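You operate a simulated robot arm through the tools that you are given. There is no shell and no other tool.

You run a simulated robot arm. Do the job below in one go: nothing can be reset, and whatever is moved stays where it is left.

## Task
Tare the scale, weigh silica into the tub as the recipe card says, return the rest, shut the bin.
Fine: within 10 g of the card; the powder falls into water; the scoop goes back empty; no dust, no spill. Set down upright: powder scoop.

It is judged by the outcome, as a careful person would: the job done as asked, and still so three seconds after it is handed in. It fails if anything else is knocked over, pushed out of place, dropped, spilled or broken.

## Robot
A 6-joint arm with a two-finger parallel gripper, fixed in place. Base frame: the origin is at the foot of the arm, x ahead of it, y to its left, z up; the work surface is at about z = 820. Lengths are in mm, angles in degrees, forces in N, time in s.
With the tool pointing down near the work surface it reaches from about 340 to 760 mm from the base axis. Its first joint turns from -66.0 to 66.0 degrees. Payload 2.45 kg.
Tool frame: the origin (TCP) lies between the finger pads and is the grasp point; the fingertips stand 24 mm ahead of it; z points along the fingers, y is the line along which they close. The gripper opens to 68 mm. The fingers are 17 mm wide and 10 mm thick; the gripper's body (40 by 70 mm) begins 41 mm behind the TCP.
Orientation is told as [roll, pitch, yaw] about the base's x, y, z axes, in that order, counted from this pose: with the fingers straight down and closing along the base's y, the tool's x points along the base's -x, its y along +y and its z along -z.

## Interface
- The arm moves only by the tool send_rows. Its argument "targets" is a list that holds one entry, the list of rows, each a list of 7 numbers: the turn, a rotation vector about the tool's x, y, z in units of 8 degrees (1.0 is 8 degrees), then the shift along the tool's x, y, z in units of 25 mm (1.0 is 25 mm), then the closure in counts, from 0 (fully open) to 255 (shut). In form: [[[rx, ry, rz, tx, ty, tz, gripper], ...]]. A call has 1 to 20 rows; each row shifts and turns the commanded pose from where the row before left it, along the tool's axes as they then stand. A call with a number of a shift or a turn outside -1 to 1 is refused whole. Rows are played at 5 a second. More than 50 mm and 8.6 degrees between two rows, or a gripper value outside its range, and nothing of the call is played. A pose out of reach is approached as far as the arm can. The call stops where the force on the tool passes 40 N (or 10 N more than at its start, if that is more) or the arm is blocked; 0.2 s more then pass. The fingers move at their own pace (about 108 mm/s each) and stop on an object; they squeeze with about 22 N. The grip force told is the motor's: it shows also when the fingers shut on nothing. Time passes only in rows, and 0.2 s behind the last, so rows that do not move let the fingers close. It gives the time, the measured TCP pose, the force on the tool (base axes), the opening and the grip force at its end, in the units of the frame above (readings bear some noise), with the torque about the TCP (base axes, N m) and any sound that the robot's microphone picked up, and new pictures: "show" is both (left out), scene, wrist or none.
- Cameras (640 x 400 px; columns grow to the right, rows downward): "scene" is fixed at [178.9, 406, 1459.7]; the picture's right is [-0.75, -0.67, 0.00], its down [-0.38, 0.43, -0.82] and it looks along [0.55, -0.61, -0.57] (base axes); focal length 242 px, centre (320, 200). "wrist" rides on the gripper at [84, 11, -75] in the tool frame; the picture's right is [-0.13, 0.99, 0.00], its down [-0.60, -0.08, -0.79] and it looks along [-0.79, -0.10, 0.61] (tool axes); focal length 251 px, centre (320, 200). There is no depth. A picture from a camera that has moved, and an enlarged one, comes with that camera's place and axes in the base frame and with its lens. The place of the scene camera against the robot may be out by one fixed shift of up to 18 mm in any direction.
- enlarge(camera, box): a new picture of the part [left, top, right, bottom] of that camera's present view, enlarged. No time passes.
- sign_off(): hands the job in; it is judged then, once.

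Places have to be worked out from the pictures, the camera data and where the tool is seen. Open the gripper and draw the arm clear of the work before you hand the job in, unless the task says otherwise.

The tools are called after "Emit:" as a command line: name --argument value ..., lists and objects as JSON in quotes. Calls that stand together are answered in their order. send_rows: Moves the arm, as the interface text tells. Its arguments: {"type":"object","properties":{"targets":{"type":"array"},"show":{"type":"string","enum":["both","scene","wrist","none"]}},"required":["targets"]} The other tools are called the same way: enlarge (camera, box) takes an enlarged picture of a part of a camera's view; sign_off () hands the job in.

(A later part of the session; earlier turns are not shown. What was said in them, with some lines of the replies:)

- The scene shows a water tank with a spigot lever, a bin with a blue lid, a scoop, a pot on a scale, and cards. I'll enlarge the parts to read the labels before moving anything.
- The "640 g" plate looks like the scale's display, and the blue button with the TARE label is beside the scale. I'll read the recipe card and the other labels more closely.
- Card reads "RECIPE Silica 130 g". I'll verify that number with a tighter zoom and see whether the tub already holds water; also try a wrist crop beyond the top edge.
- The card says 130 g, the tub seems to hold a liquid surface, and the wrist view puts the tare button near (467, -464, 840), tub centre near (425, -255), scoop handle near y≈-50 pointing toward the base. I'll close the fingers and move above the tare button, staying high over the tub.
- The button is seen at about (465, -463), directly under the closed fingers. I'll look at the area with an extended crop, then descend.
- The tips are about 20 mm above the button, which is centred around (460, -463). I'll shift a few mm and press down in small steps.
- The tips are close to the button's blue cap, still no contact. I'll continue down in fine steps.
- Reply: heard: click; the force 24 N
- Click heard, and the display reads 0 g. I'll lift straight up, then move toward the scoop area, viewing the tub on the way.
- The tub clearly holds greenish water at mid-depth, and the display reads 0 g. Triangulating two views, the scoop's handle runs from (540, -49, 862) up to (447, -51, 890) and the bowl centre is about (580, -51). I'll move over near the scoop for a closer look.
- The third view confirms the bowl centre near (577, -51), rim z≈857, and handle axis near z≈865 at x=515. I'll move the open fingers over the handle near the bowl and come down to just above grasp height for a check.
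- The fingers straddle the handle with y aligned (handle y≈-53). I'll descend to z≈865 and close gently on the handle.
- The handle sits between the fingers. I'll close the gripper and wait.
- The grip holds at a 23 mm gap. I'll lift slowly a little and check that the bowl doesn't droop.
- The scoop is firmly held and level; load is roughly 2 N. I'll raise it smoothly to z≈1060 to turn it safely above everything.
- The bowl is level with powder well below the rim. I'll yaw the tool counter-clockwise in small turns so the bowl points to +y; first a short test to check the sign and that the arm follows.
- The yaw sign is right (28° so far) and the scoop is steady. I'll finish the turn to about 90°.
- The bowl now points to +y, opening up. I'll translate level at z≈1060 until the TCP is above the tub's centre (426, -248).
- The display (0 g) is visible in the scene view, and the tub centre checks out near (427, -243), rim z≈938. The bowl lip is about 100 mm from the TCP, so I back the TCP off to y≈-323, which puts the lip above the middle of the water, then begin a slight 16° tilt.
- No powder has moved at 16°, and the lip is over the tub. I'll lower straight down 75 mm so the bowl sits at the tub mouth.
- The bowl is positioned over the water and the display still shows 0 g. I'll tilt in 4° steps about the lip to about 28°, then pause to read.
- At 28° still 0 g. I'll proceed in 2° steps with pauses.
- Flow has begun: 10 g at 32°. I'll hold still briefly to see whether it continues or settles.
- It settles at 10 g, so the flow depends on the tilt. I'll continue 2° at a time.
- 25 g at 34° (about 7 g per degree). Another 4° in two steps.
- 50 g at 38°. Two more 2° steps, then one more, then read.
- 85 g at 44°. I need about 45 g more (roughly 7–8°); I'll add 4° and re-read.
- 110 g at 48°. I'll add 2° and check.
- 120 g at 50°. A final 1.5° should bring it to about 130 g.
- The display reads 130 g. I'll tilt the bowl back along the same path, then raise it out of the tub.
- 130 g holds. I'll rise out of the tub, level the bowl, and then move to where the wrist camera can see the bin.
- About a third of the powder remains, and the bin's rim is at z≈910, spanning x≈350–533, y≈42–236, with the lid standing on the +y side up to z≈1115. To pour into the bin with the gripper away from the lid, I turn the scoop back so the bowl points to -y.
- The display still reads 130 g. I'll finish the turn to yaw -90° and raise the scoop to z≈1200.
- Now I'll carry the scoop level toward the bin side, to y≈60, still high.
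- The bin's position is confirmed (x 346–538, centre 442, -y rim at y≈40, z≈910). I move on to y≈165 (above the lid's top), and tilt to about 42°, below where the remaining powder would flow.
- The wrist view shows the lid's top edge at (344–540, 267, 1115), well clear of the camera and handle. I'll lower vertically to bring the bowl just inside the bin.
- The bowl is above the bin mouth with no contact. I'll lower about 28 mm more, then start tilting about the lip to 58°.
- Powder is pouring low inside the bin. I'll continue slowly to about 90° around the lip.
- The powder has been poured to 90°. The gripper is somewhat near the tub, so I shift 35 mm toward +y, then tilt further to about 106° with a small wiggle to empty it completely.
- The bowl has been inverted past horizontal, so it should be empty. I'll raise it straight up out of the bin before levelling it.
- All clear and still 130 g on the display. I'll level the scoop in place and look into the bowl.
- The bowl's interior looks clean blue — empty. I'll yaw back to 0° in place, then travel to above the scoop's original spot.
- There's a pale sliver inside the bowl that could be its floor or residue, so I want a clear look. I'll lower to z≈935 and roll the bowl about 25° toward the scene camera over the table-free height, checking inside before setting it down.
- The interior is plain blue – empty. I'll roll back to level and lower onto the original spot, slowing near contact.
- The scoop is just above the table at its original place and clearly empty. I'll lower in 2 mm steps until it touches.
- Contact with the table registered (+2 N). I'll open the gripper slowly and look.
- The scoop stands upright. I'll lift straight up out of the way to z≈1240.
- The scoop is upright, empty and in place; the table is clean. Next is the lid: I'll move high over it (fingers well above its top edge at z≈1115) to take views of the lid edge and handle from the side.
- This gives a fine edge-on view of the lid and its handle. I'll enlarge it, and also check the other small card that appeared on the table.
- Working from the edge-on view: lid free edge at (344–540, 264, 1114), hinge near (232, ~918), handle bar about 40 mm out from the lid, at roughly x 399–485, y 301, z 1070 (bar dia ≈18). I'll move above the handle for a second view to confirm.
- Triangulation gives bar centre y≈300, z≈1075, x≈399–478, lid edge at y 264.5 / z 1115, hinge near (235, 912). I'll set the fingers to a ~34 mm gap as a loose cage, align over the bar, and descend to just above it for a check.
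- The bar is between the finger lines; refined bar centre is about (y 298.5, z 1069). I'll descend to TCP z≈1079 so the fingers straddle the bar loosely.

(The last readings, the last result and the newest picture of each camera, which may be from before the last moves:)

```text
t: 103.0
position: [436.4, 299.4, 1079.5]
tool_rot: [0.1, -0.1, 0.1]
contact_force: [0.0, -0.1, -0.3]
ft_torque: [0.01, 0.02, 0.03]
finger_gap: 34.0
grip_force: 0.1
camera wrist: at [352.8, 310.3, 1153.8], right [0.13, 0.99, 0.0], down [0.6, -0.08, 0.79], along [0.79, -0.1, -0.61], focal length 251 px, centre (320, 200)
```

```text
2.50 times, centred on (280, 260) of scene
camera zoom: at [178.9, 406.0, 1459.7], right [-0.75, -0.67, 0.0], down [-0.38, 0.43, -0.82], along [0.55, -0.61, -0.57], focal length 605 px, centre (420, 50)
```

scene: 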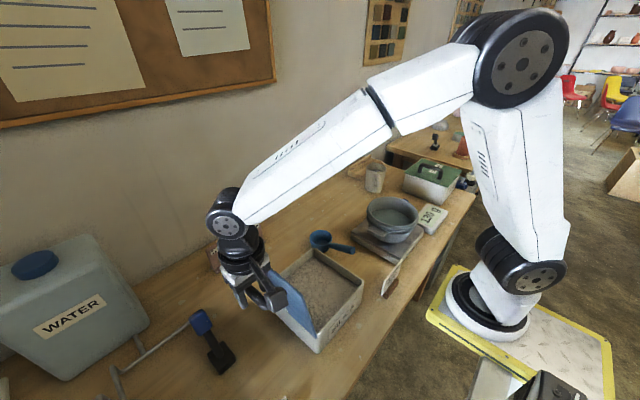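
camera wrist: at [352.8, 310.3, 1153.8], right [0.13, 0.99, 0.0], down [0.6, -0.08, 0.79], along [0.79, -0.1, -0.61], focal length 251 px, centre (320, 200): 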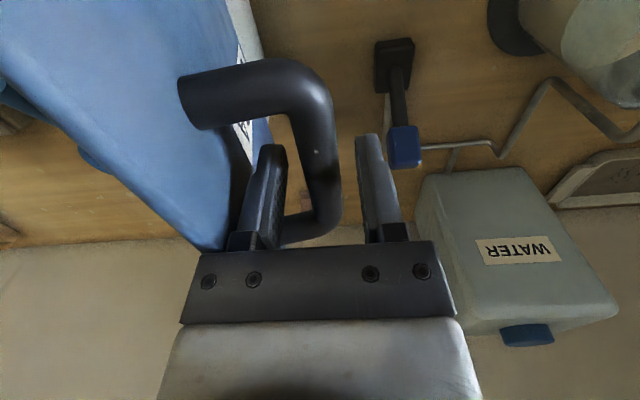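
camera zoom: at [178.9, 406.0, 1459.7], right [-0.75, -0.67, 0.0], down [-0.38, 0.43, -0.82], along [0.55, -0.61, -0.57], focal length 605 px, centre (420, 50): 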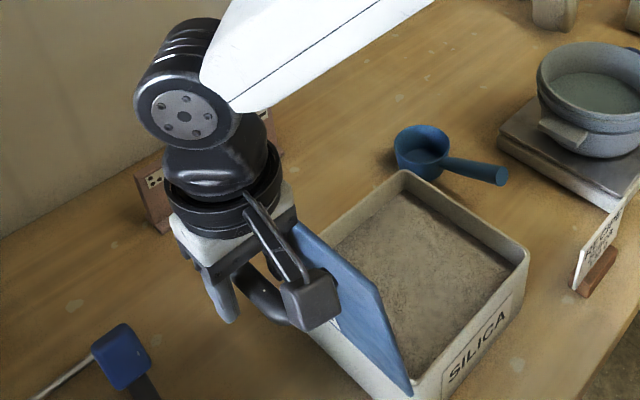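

The fingers straddle the bar with no contact. I'll begin swinging the lid along its arc: first 16° with matching slow roll, then check.

Emit:
send_rows --targets '[[[-0.281, 0, 0, 0, -0.459, -0.163, 127], [-0.281, 0, 0, 0, -0.459, -0.163, 127], [-0.281, 0, 0, 0, -0.47, -0.134, 127], [-0.281, 0, 0, 0, -0.47, -0.134, 127], [0, 0, 0, 0, 0, 0, 127]]]' --show "both"

Emit:
enlarge --camera "scene" --box '[210, 180, 350, 340]'

```text
t: 104.2
position: [437.2, 250.0, 1091.4]
tool_rot: [9.1, -0.1, 0.0]
contact_force: [-0.2, 1.1, -0.7]
ft_torque: [-0.01, 0.02, -0.03]
finger_gap: 33.8
grip_force: 0.0
camera wrist: at [354.0, 250.1, 1166.6], right [0.13, 0.98, 0.16], down [0.6, -0.2, 0.77], along [0.79, 0.0, -0.62], focal length 251 px, centre (320, 200)
```

scene: 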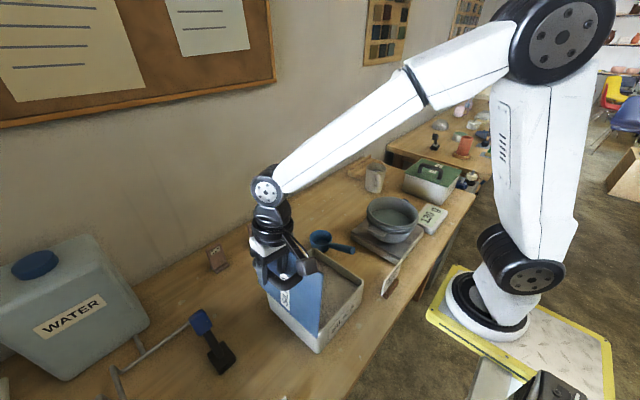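
wrist: 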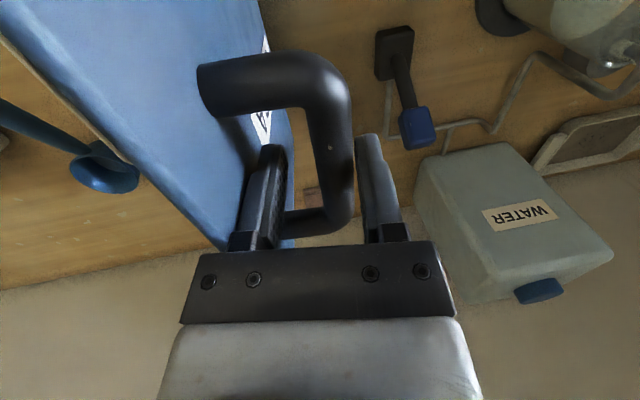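

```text
2.50 times, centred on (280, 260) of scene
camera zoom: at [178.9, 406.0, 1459.7], right [-0.75, -0.67, 0.0], down [-0.38, 0.43, -0.82], along [0.55, -0.61, -0.57], focal length 605 px, centre (420, 50)
```

zoom: 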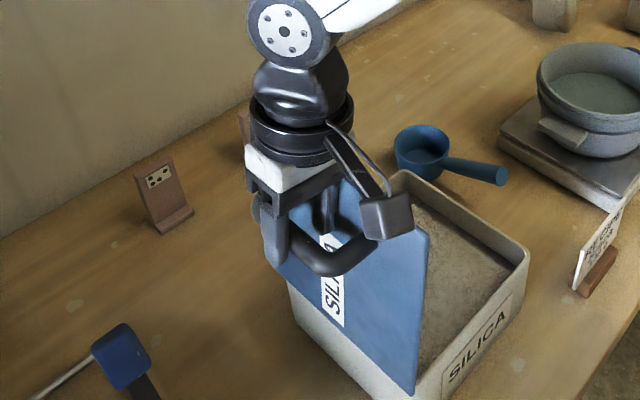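

The lid follows smoothly with almost no force, and the bin hasn't shifted. I'll continue the arc another 16°.

Emit:
send_rows --targets '[[[-0.281, 0, 0, 0, -0.476, -0.107, 127], [-0.281, 0, 0, 0, -0.476, -0.107, 127], [-0.281, 0, 0, 0, -0.481, -0.078, 127], [-0.281, 0, 0, 0, -0.481, -0.078, 127], [0, 0, 0, 0, 0, 0, 127]]]' --show "both"

Emit:
enlarge --camera "scene" --box '[230, 180, 370, 340]'

```text
t: 105.4
position: [435.8, 201.8, 1091.0]
tool_rot: [18.1, -0.1, 0.1]
contact_force: [-0.8, -0.2, -0.9]
ft_torque: [0.01, -0.01, 0.03]
finger_gap: 34.6
grip_force: 0.6
camera wrist: at [351.9, 189.9, 1164.4], right [0.13, 0.94, 0.31], down [0.6, -0.32, 0.73], along [0.79, 0.09, -0.61], focal length 251 px, centre (320, 200)
```

scene: 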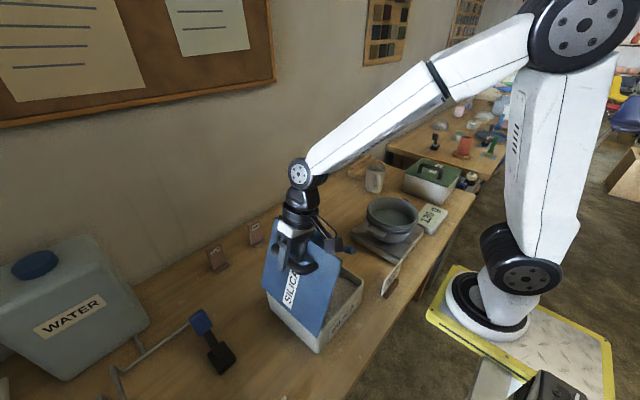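
wrist: 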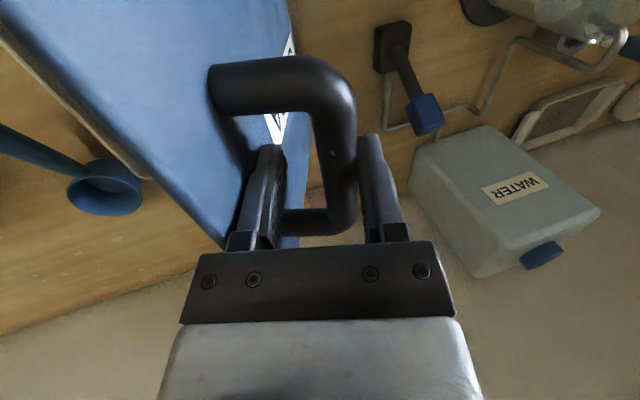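

```text
2.50 times, centred on (300, 260) of scene
camera zoom: at [178.9, 406.0, 1459.7], right [-0.75, -0.67, 0.0], down [-0.38, 0.43, -0.82], along [0.55, -0.61, -0.57], focal length 605 px, centre (370, 50)
```

zoom: 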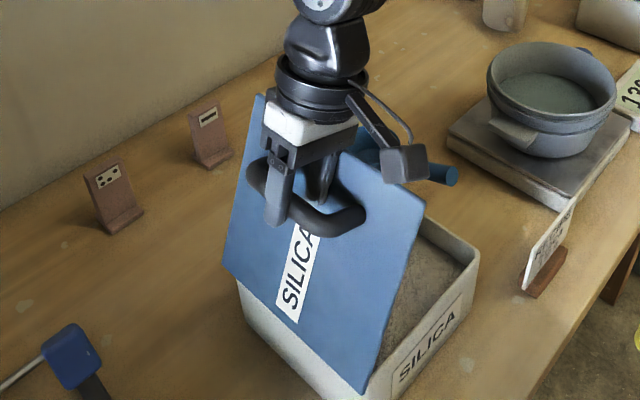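

The lid is at about 66° and being carried gently by the outer finger (friction hinge). I'll continue down to about 34°.

Emit:
send_rows --targets '[[[-0.281, 0, 0, 0, -0.486, -0.049, 127], [-0.281, 0, 0, 0, -0.486, -0.049, 127], [-0.281, 0, 0, 0, -0.488, -0.02, 127], [-0.281, 0, 0, 0, -0.488, -0.02, 127], [-0.281, 0, 0, 0, -0.488, 0.008, 127], [-0.281, 0, 0, 0, -0.488, 0.008, 127], [-0.281, 0, 0, 0, -0.486, 0.041, 127], [-0.281, 0, 0, 0, -0.486, 0.041, 127], [0, 0, 0, 0, 0, 0, 127]]]' --show "both"

Emit:
enlarge --camera "scene" --box '[240, 160, 380, 340]'

```text
t: 107.4
position: [436.4, 114.5, 1048.3]
tool_rot: [36.1, 0.0, 0.2]
contact_force: [0.0, -0.3, 0.8]
ft_torque: [-0.01, -0.02, 0.0]
finger_gap: 34.2
grip_force: 0.1
camera wrist: at [352.6, 80.1, 1116.2], right [0.13, 0.8, 0.58], down [0.6, -0.53, 0.6], along [0.79, 0.28, -0.55], focal length 251 px, centre (320, 200)
```

scene: 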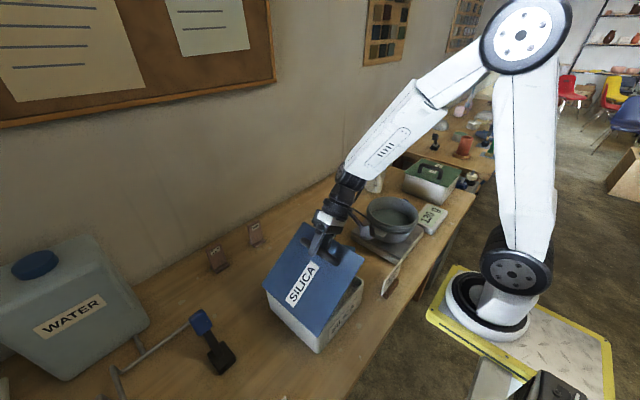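
wrist: 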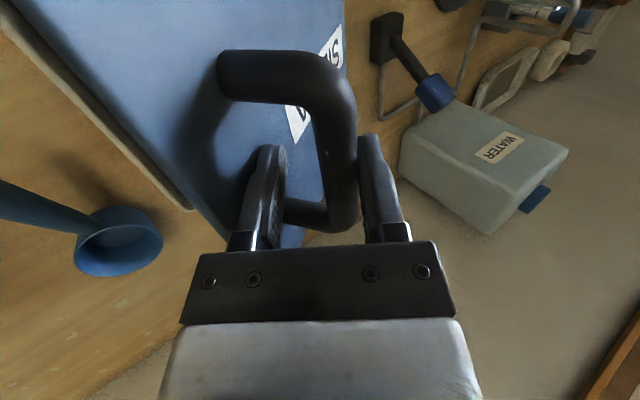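

```text
2.22 times, centred on (310, 250) of scene
camera zoom: at [178.9, 406.0, 1459.7], right [-0.75, -0.67, 0.0], down [-0.38, 0.43, -0.82], along [0.55, -0.61, -0.57], focal length 538 px, centre (342, 89)
```

zoom: 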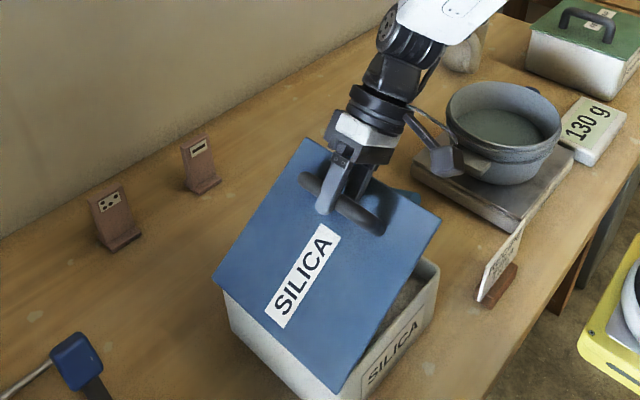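

The lid is near 37° and everything is clear. I'll narrow the cage slightly (gap ~28 mm) and continue to about 18°.

Emit:
send_rows --targets '[[[0, 0, 0, 0, 0, 0, 150], [-0.281, 0, 0, 0, -0.484, 0.066, 150], [-0.281, 0, 0, 0, -0.484, 0.066, 150], [-0.281, 0, 0, 0, -0.478, 0.093, 150], [-0.281, 0, 0, 0, -0.478, 0.093, 150], [0, 0, 0, 0, 0, 0, 150]]]' --show "both"

Emit:
enlarge --camera "scene" --box '[240, 160, 380, 340]'

```text
t: 108.8
position: [436.3, 82.4, 1014.2]
tool_rot: [45.1, -0.2, 0.1]
contact_force: [-0.2, -0.3, 0.2]
ft_torque: [-0.01, -0.01, -0.02]
finger_gap: 28.0
grip_force: 0.1
camera wrist: at [353.1, 37.8, 1073.5], right [0.13, 0.7, 0.7], down [0.6, -0.62, 0.51], along [0.79, 0.36, -0.5], focal length 251 px, centre (320, 200)
```

scene: 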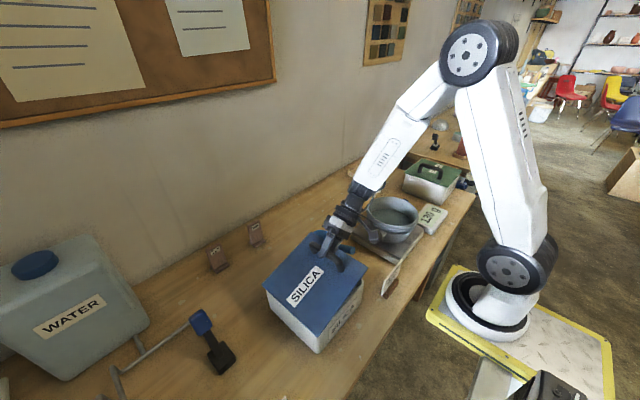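
wrist: 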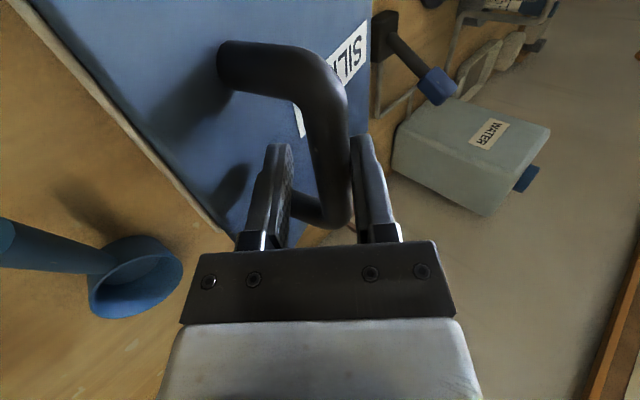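

```text
2.22 times, centred on (310, 250) of scene
camera zoom: at [178.9, 406.0, 1459.7], right [-0.75, -0.67, 0.0], down [-0.38, 0.43, -0.82], along [0.55, -0.61, -0.57], focal length 538 px, centre (342, 89)
```

zoom: 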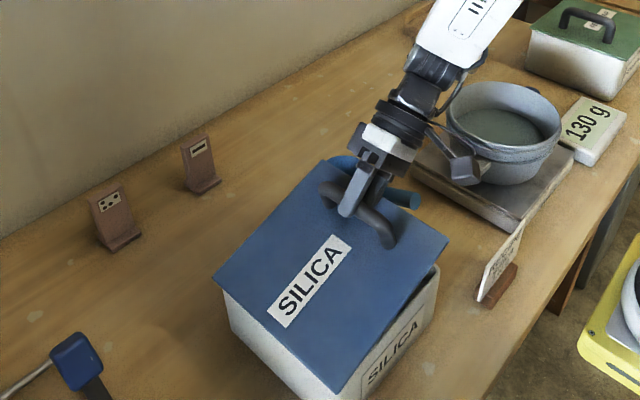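

About 20° remain. I'll continue slowly toward closed.

Emit:
send_rows --targets '[[[0, 0, 0, 0, -0.3, 0.09, 150], [0, 0, 0, 0, -0.3, 0.1, 150], [0, 0, 0, 0, -0.33, 0.1, 150], [0, 0, 0, 0, -0.3, 0.12, 150], [0, 0, 0, 0, 0, 0, 150]]]' --show "both"

Emit:
enlarge --camera "scene" --box '[240, 160, 380, 340]'

```text
t: 110.0
position: [436.0, 68.5, 984.0]
tool_rot: [45.1, -0.1, 0.1]
contact_force: [0.6, -0.1, 0.2]
ft_torque: [0.01, -0.02, 0.0]
finger_gap: 27.9
grip_force: 0.0
camera wrist: at [353.5, 23.4, 1044.3], right [0.13, 0.7, 0.7], down [0.6, -0.62, 0.51], along [0.79, 0.36, -0.5], focal length 251 px, centre (320, 200)
```

scene: 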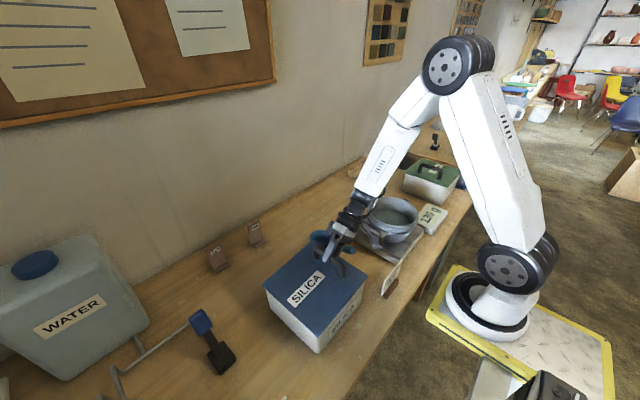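
wrist: 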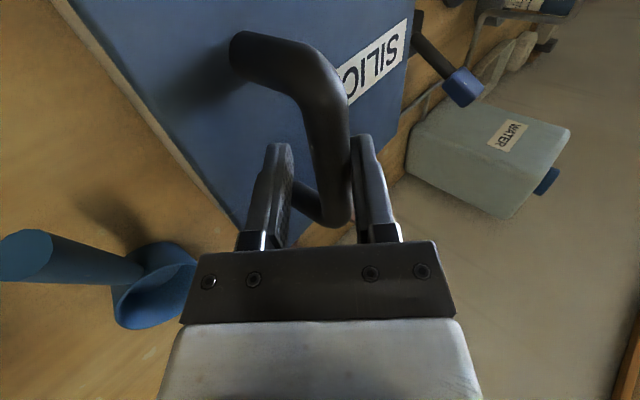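

```text
2.22 times, centred on (310, 250) of scene
camera zoom: at [178.9, 406.0, 1459.7], right [-0.75, -0.67, 0.0], down [-0.38, 0.43, -0.82], along [0.55, -0.61, -0.57], focal length 538 px, centre (342, 89)
```

zoom: 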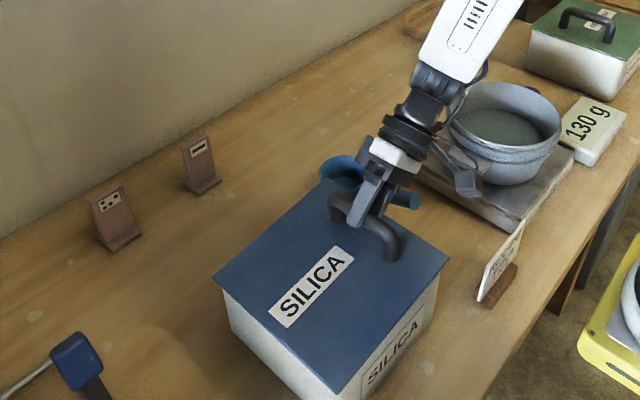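

Nearly shut. I'll go in 5 mm steps and watch the force.

Emit:
send_rows --targets '[[[0, 0, 0, 0, -0.2, 0.09, 150], [0, 0, 0, 0, -0.2, 0.09, 150], [0, 0, 0, 0, -0.2, 0.1, 150], [0, 0, 0, 0, 0, 0, 150]]]' --show "both"

Emit:
enlarge --camera "scene" --box '[240, 190, 380, 360]'

```text
t: 111.0
position: [437.6, 63.3, 968.2]
tool_rot: [45.1, -0.1, -0.1]
contact_force: [-0.7, 2.6, 4.5]
ft_torque: [0.11, 0.05, 0.01]
finger_gap: 32.5
grip_force: 2.8
camera wrist: at [353.5, 17.8, 1029.1], right [0.13, 0.7, 0.7], down [0.6, -0.62, 0.51], along [0.79, 0.36, -0.5], focal length 251 px, centre (320, 200)
```

scene: 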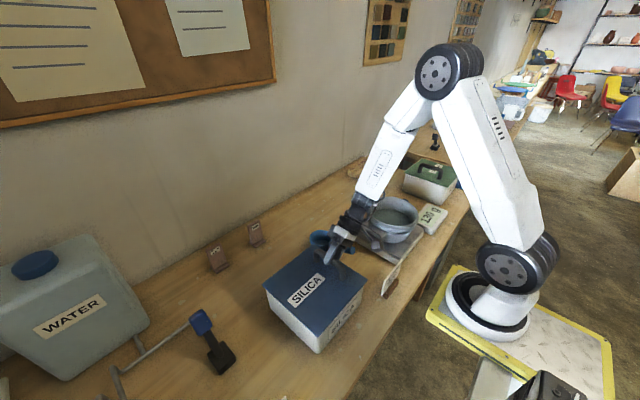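
wrist: 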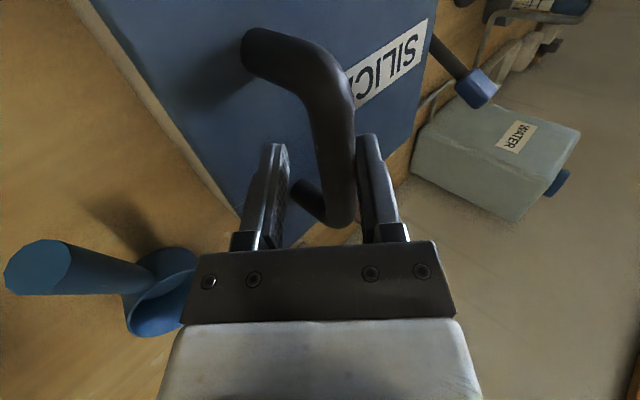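

```text
2.35 times, centred on (310, 275) of scene
camera zoom: at [178.8, 406.1, 1459.7], right [-0.75, -0.67, 0.0], down [-0.38, 0.43, -0.82], along [0.55, -0.61, -0.57], focal length 569 px, centre (344, 24)
```

zoom: 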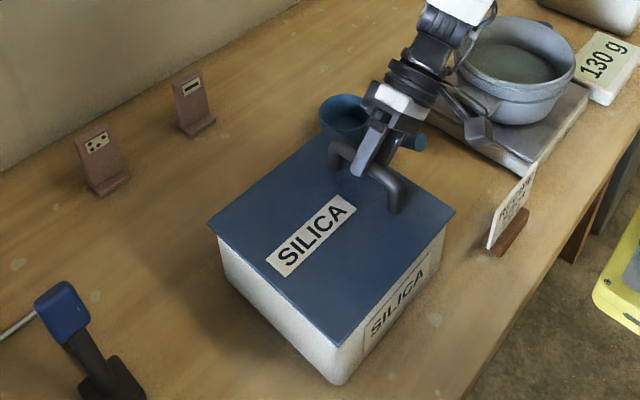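

The lid has met the rim (4.5 N reaction). I'll ease off slightly and inspect whether it lies flush.

Emit:
send_rows --targets '[[[0, 0, 0, 0, 0.2, 0, 127], [0, 0, 0, 0, 0, 0, 127], [0, 0, 0, 0, 0, 0, 127]]]' --show "wrist"

Emit:
enlarge --camera "scene" --box '[255, 240, 375, 360]'

Emit:
enlarge --camera "wrist" --box '[0, 0, 640, 2]'

```text
t: 111.8
position: [436.6, 66.0, 972.7]
tool_rot: [45.1, -0.1, 0.1]
contact_force: [0.4, 0.3, 0.6]
ft_torque: [-0.01, 0.02, 0.0]
finger_gap: 34.0
grip_force: 0.1
camera wrist: at [353.6, 21.5, 1032.1], right [0.13, 0.7, 0.7], down [0.6, -0.62, 0.51], along [0.79, 0.36, -0.5], focal length 251 px, centre (320, 200)
```

wrist: 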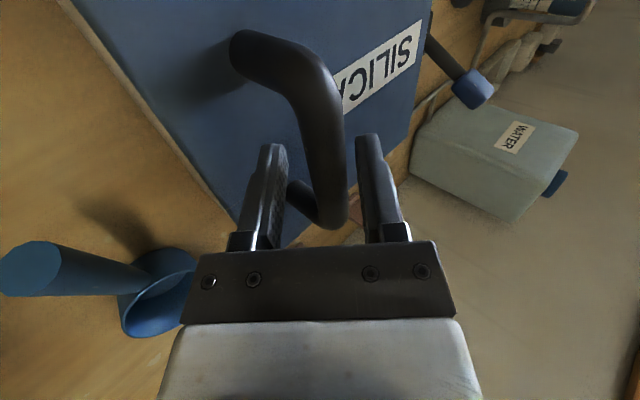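

```text
3.33 times, centred on (315, 300) of scene
camera zoom: at [178.9, 406.0, 1459.7], right [-0.75, -0.67, 0.0], down [-0.38, 0.43, -0.82], along [0.55, -0.61, -0.57], focal length 806 px, centre (337, -133)
```

zoom: 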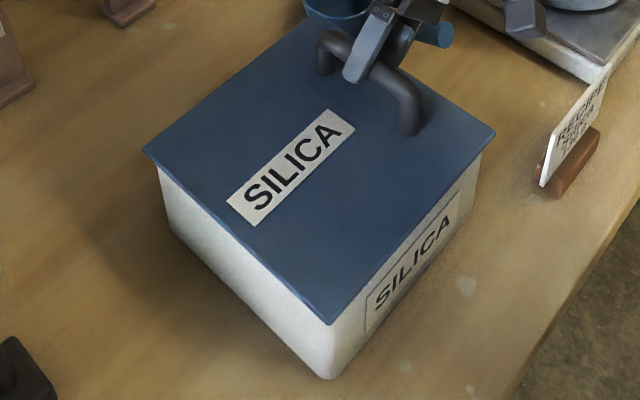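

```text
1.00 times, centred on (320, 1) of wrist (not enlarged: the box is as wide or as high as the picture)
camera zoom: at [353.6, 21.5, 1032.1], right [0.13, 0.7, 0.7], down [0.6, -0.62, 0.51], along [0.79, 0.36, -0.5], focal length 251 px, centre (320, 399)
```

zoom: 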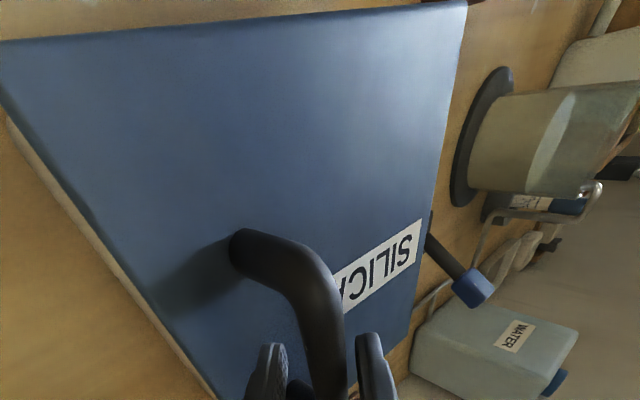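

The lid lies flat and stays shut with no force on the tool. I'll withdraw the fingers straight back along the tool axis.

Emit:
send_rows --targets '[[[0, 0, 0, 0, 0, -0.3, 127], [0, 0, 0, 0, 0, -0.6, 127], [0, 0, 0, 0, 0, -0.8, 127], [0, 0, 0, 0, 0, -0.8, 127], [0, 0, 0, 0, 0, -0.8, 127], [0, 0, 0, 0, 0, -0.8, 127], [0, 0, 0, 0, 0, 0, 127]]]' --show "both"

Emit:
enlarge --camera "scene" --box '[255, 210, 375, 360]'

```text
t: 113.4
position: [436.7, -6.2, 1043.8]
tool_rot: [45.2, -0.1, 0.0]
contact_force: [-0.2, -0.5, -0.4]
ft_torque: [-0.01, -0.01, -0.02]
finger_gap: 34.0
grip_force: 0.0
camera wrist: at [353.5, -50.6, 1104.5], right [0.13, 0.7, 0.7], down [0.6, -0.62, 0.51], along [0.79, 0.36, -0.5], focal length 251 px, centre (320, 200)
```

scene: 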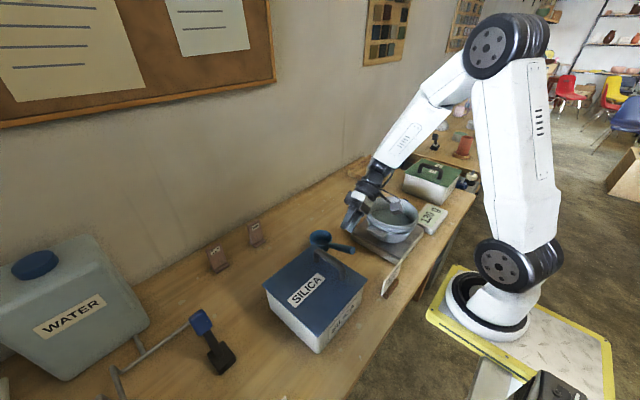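
wrist: 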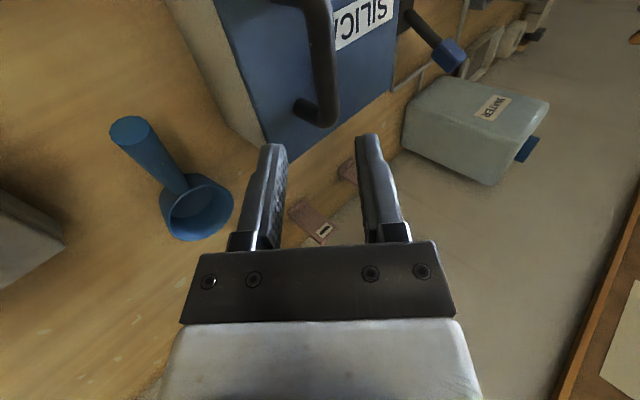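

```text
2.67 times, centred on (315, 285) of scene
camera zoom: at [178.9, 406.0, 1459.7], right [-0.75, -0.67, 0.0], down [-0.38, 0.43, -0.82], along [0.55, -0.61, -0.57], focal length 645 px, centre (333, -27)
```

zoom: 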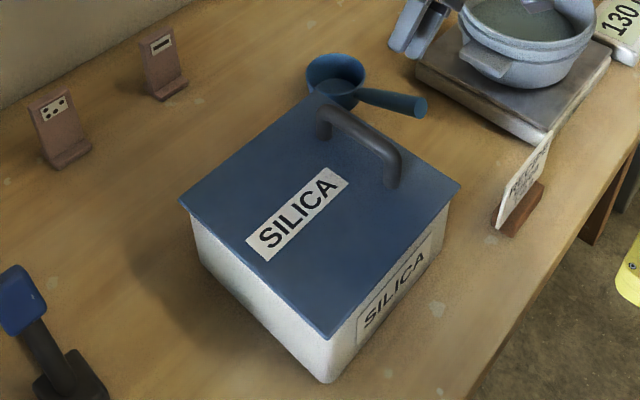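

The bin is shut and nothing else has moved. I'll raise the arm, bring the tool upright, open the gripper and check everything.

Emit:
send_rows --targets '[[[0, 0, 0, 0, 0.5, -0.5, 127], [0, 0, 0, 0, 0.7, -0.7, 127], [0, 0, 0, 0, 0.7, -0.7, 127], [0, 0, 0, 0, 0.7, -0.7, 127], [0, 0, 0, 0, 0.7, -0.7, 0], [0, 0, 0, 0, 0.7, -0.7, 0], [0, 0, 0, 0, 0.7, -0.7, 0], [0.9, 0, 0, 0, 0, 0, 0], [0.95, 0, 0, 0, 0, 0, 0], [0.95, 0, 0, 0, 0, 0, 0], [0.95, 0, 0, 0, 0, 0, 0], [0.95, 0, 0, 0, 0, 0, 0], [0.95, 0, 0, 0, 0, 0, 0], [0, 0, 0, 0, 0, -1, 0], [0, 0, 0, 0, 0, -1, 0], [0, 0, 0, 0, 0, -1, 0], [0, 0, 0, 0, 0, -0.5, 0], [0, 0, 0, 0, 0, 0, 0]]]' --show "both"

Emit:
enlarge --camera "scene" --box '[300, 160, 460, 280]'

Emit:
enlarge --camera "scene" --box '[400, 190, 460, 240]'

Emit:
enlarge --camera "scene" --box '[255, 220, 375, 360]'

Emit:
enlarge --camera "wrist" --box '[0, 0, 640, 2]'

```text
t: 117.2
position: [437.2, -6.5, 1298.5]
tool_rot: [0.0, -0.1, 0.0]
contact_force: [0.1, -0.5, 0.1]
ft_torque: [0.02, 0.03, 0.01]
finger_gap: 68.0
grip_force: 0.0
camera wrist: at [353.8, 5.5, 1372.2], right [0.13, 0.99, 0.0], down [0.6, -0.08, 0.79], along [0.79, -0.1, -0.61], focal length 251 px, centre (320, 200)
```

scene: 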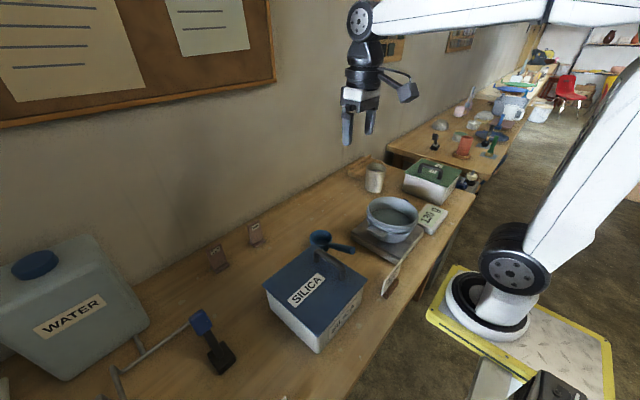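
wrist: 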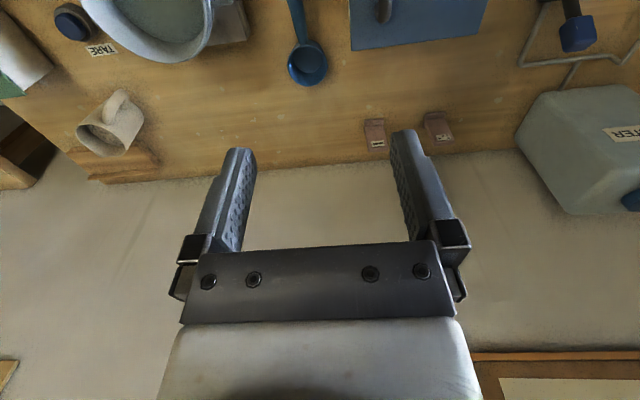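

```text
3.33 times, centred on (380, 220) of scene
camera zoom: at [178.9, 406.0, 1459.7], right [-0.75, -0.67, 0.0], down [-0.38, 0.43, -0.82], along [0.55, -0.61, -0.57], focal length 806 px, centre (120, 133)
```

zoom: 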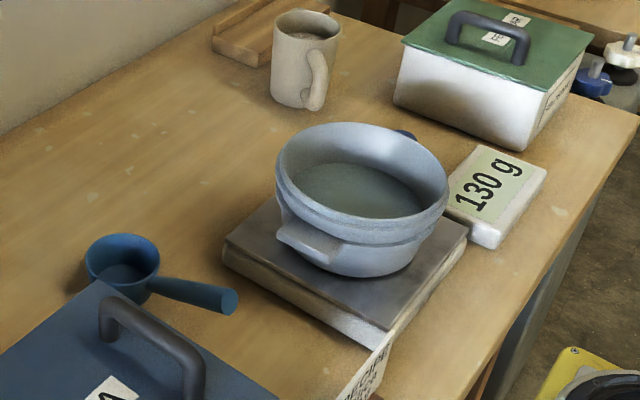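

```text
8.00 times, centred on (430, 215) of scene
camera zoom: at [178.9, 406.0, 1459.7], right [-0.75, -0.67, 0.0], down [-0.38, 0.43, -0.82], along [0.55, -0.61, -0.57], focal length 1936 px, centre (-560, 80)
```

zoom: 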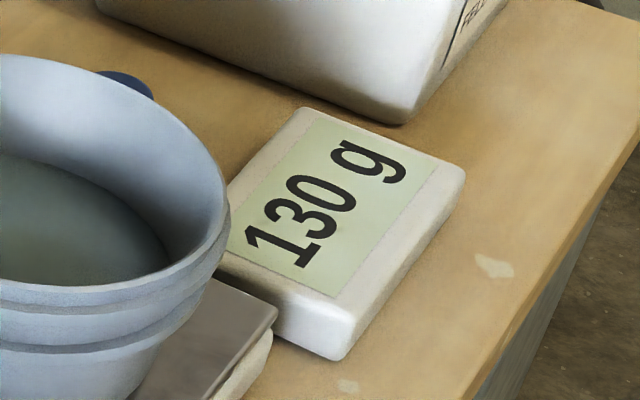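

```text
2.86 times, centred on (315, 290) of scene
camera zoom: at [178.9, 406.0, 1459.7], right [-0.75, -0.67, 0.0], down [-0.38, 0.43, -0.82], along [0.55, -0.61, -0.57], focal length 691 px, centre (334, -57)
```

zoom: 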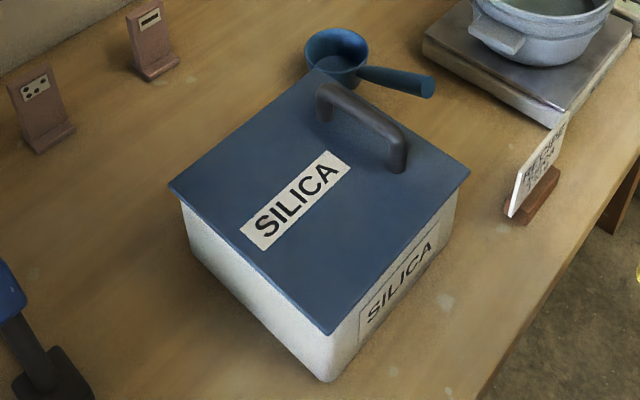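

```text
1.00 times, centred on (320, 1) of wrist (not enlarged: the box is as wide or as high as the picture)
camera zoom: at [353.8, 5.5, 1372.2], right [0.13, 0.99, 0.0], down [0.6, -0.08, 0.79], along [0.79, -0.1, -0.61], focal length 251 px, centre (320, 399)
```

zoom: 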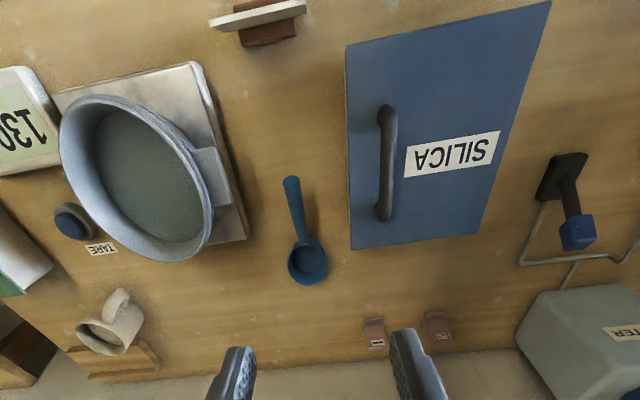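

The checks are done:
- **Silica:** the display reads 130 g, all of it in the water.
- **Scoop:** upright and empty at its original spot.
- **Bin:** the lid is shut.
- **Table:** clean, with nothing else moved.
- **Arm:** the gripper is open and the arm is high and clear.

I'm handing the job in.

Emit:
sign_off

```text
The job is handed in.
```

The job is done and handed in; I haven't seen the judge's result.

- **Weighing:** I tared the scale (the display went from 640 g to 0 g). Then I poured silica slowly into the water in the tub until it read 130 g, as the card says. It still read 130 g at the final check.
- **Rest of the powder:** I tipped what was left back into the silica bin from low down. The scoop looked empty afterwards.
- **Scoop:** it is back at its original spot, upright.
- **Bin:** I lowered the lid by its handle until it lay flat and shut.
- **Table:** I saw no spilled powder or dust, and nothing else had moved.

The gripper is open and the arm is raised clear of the table.
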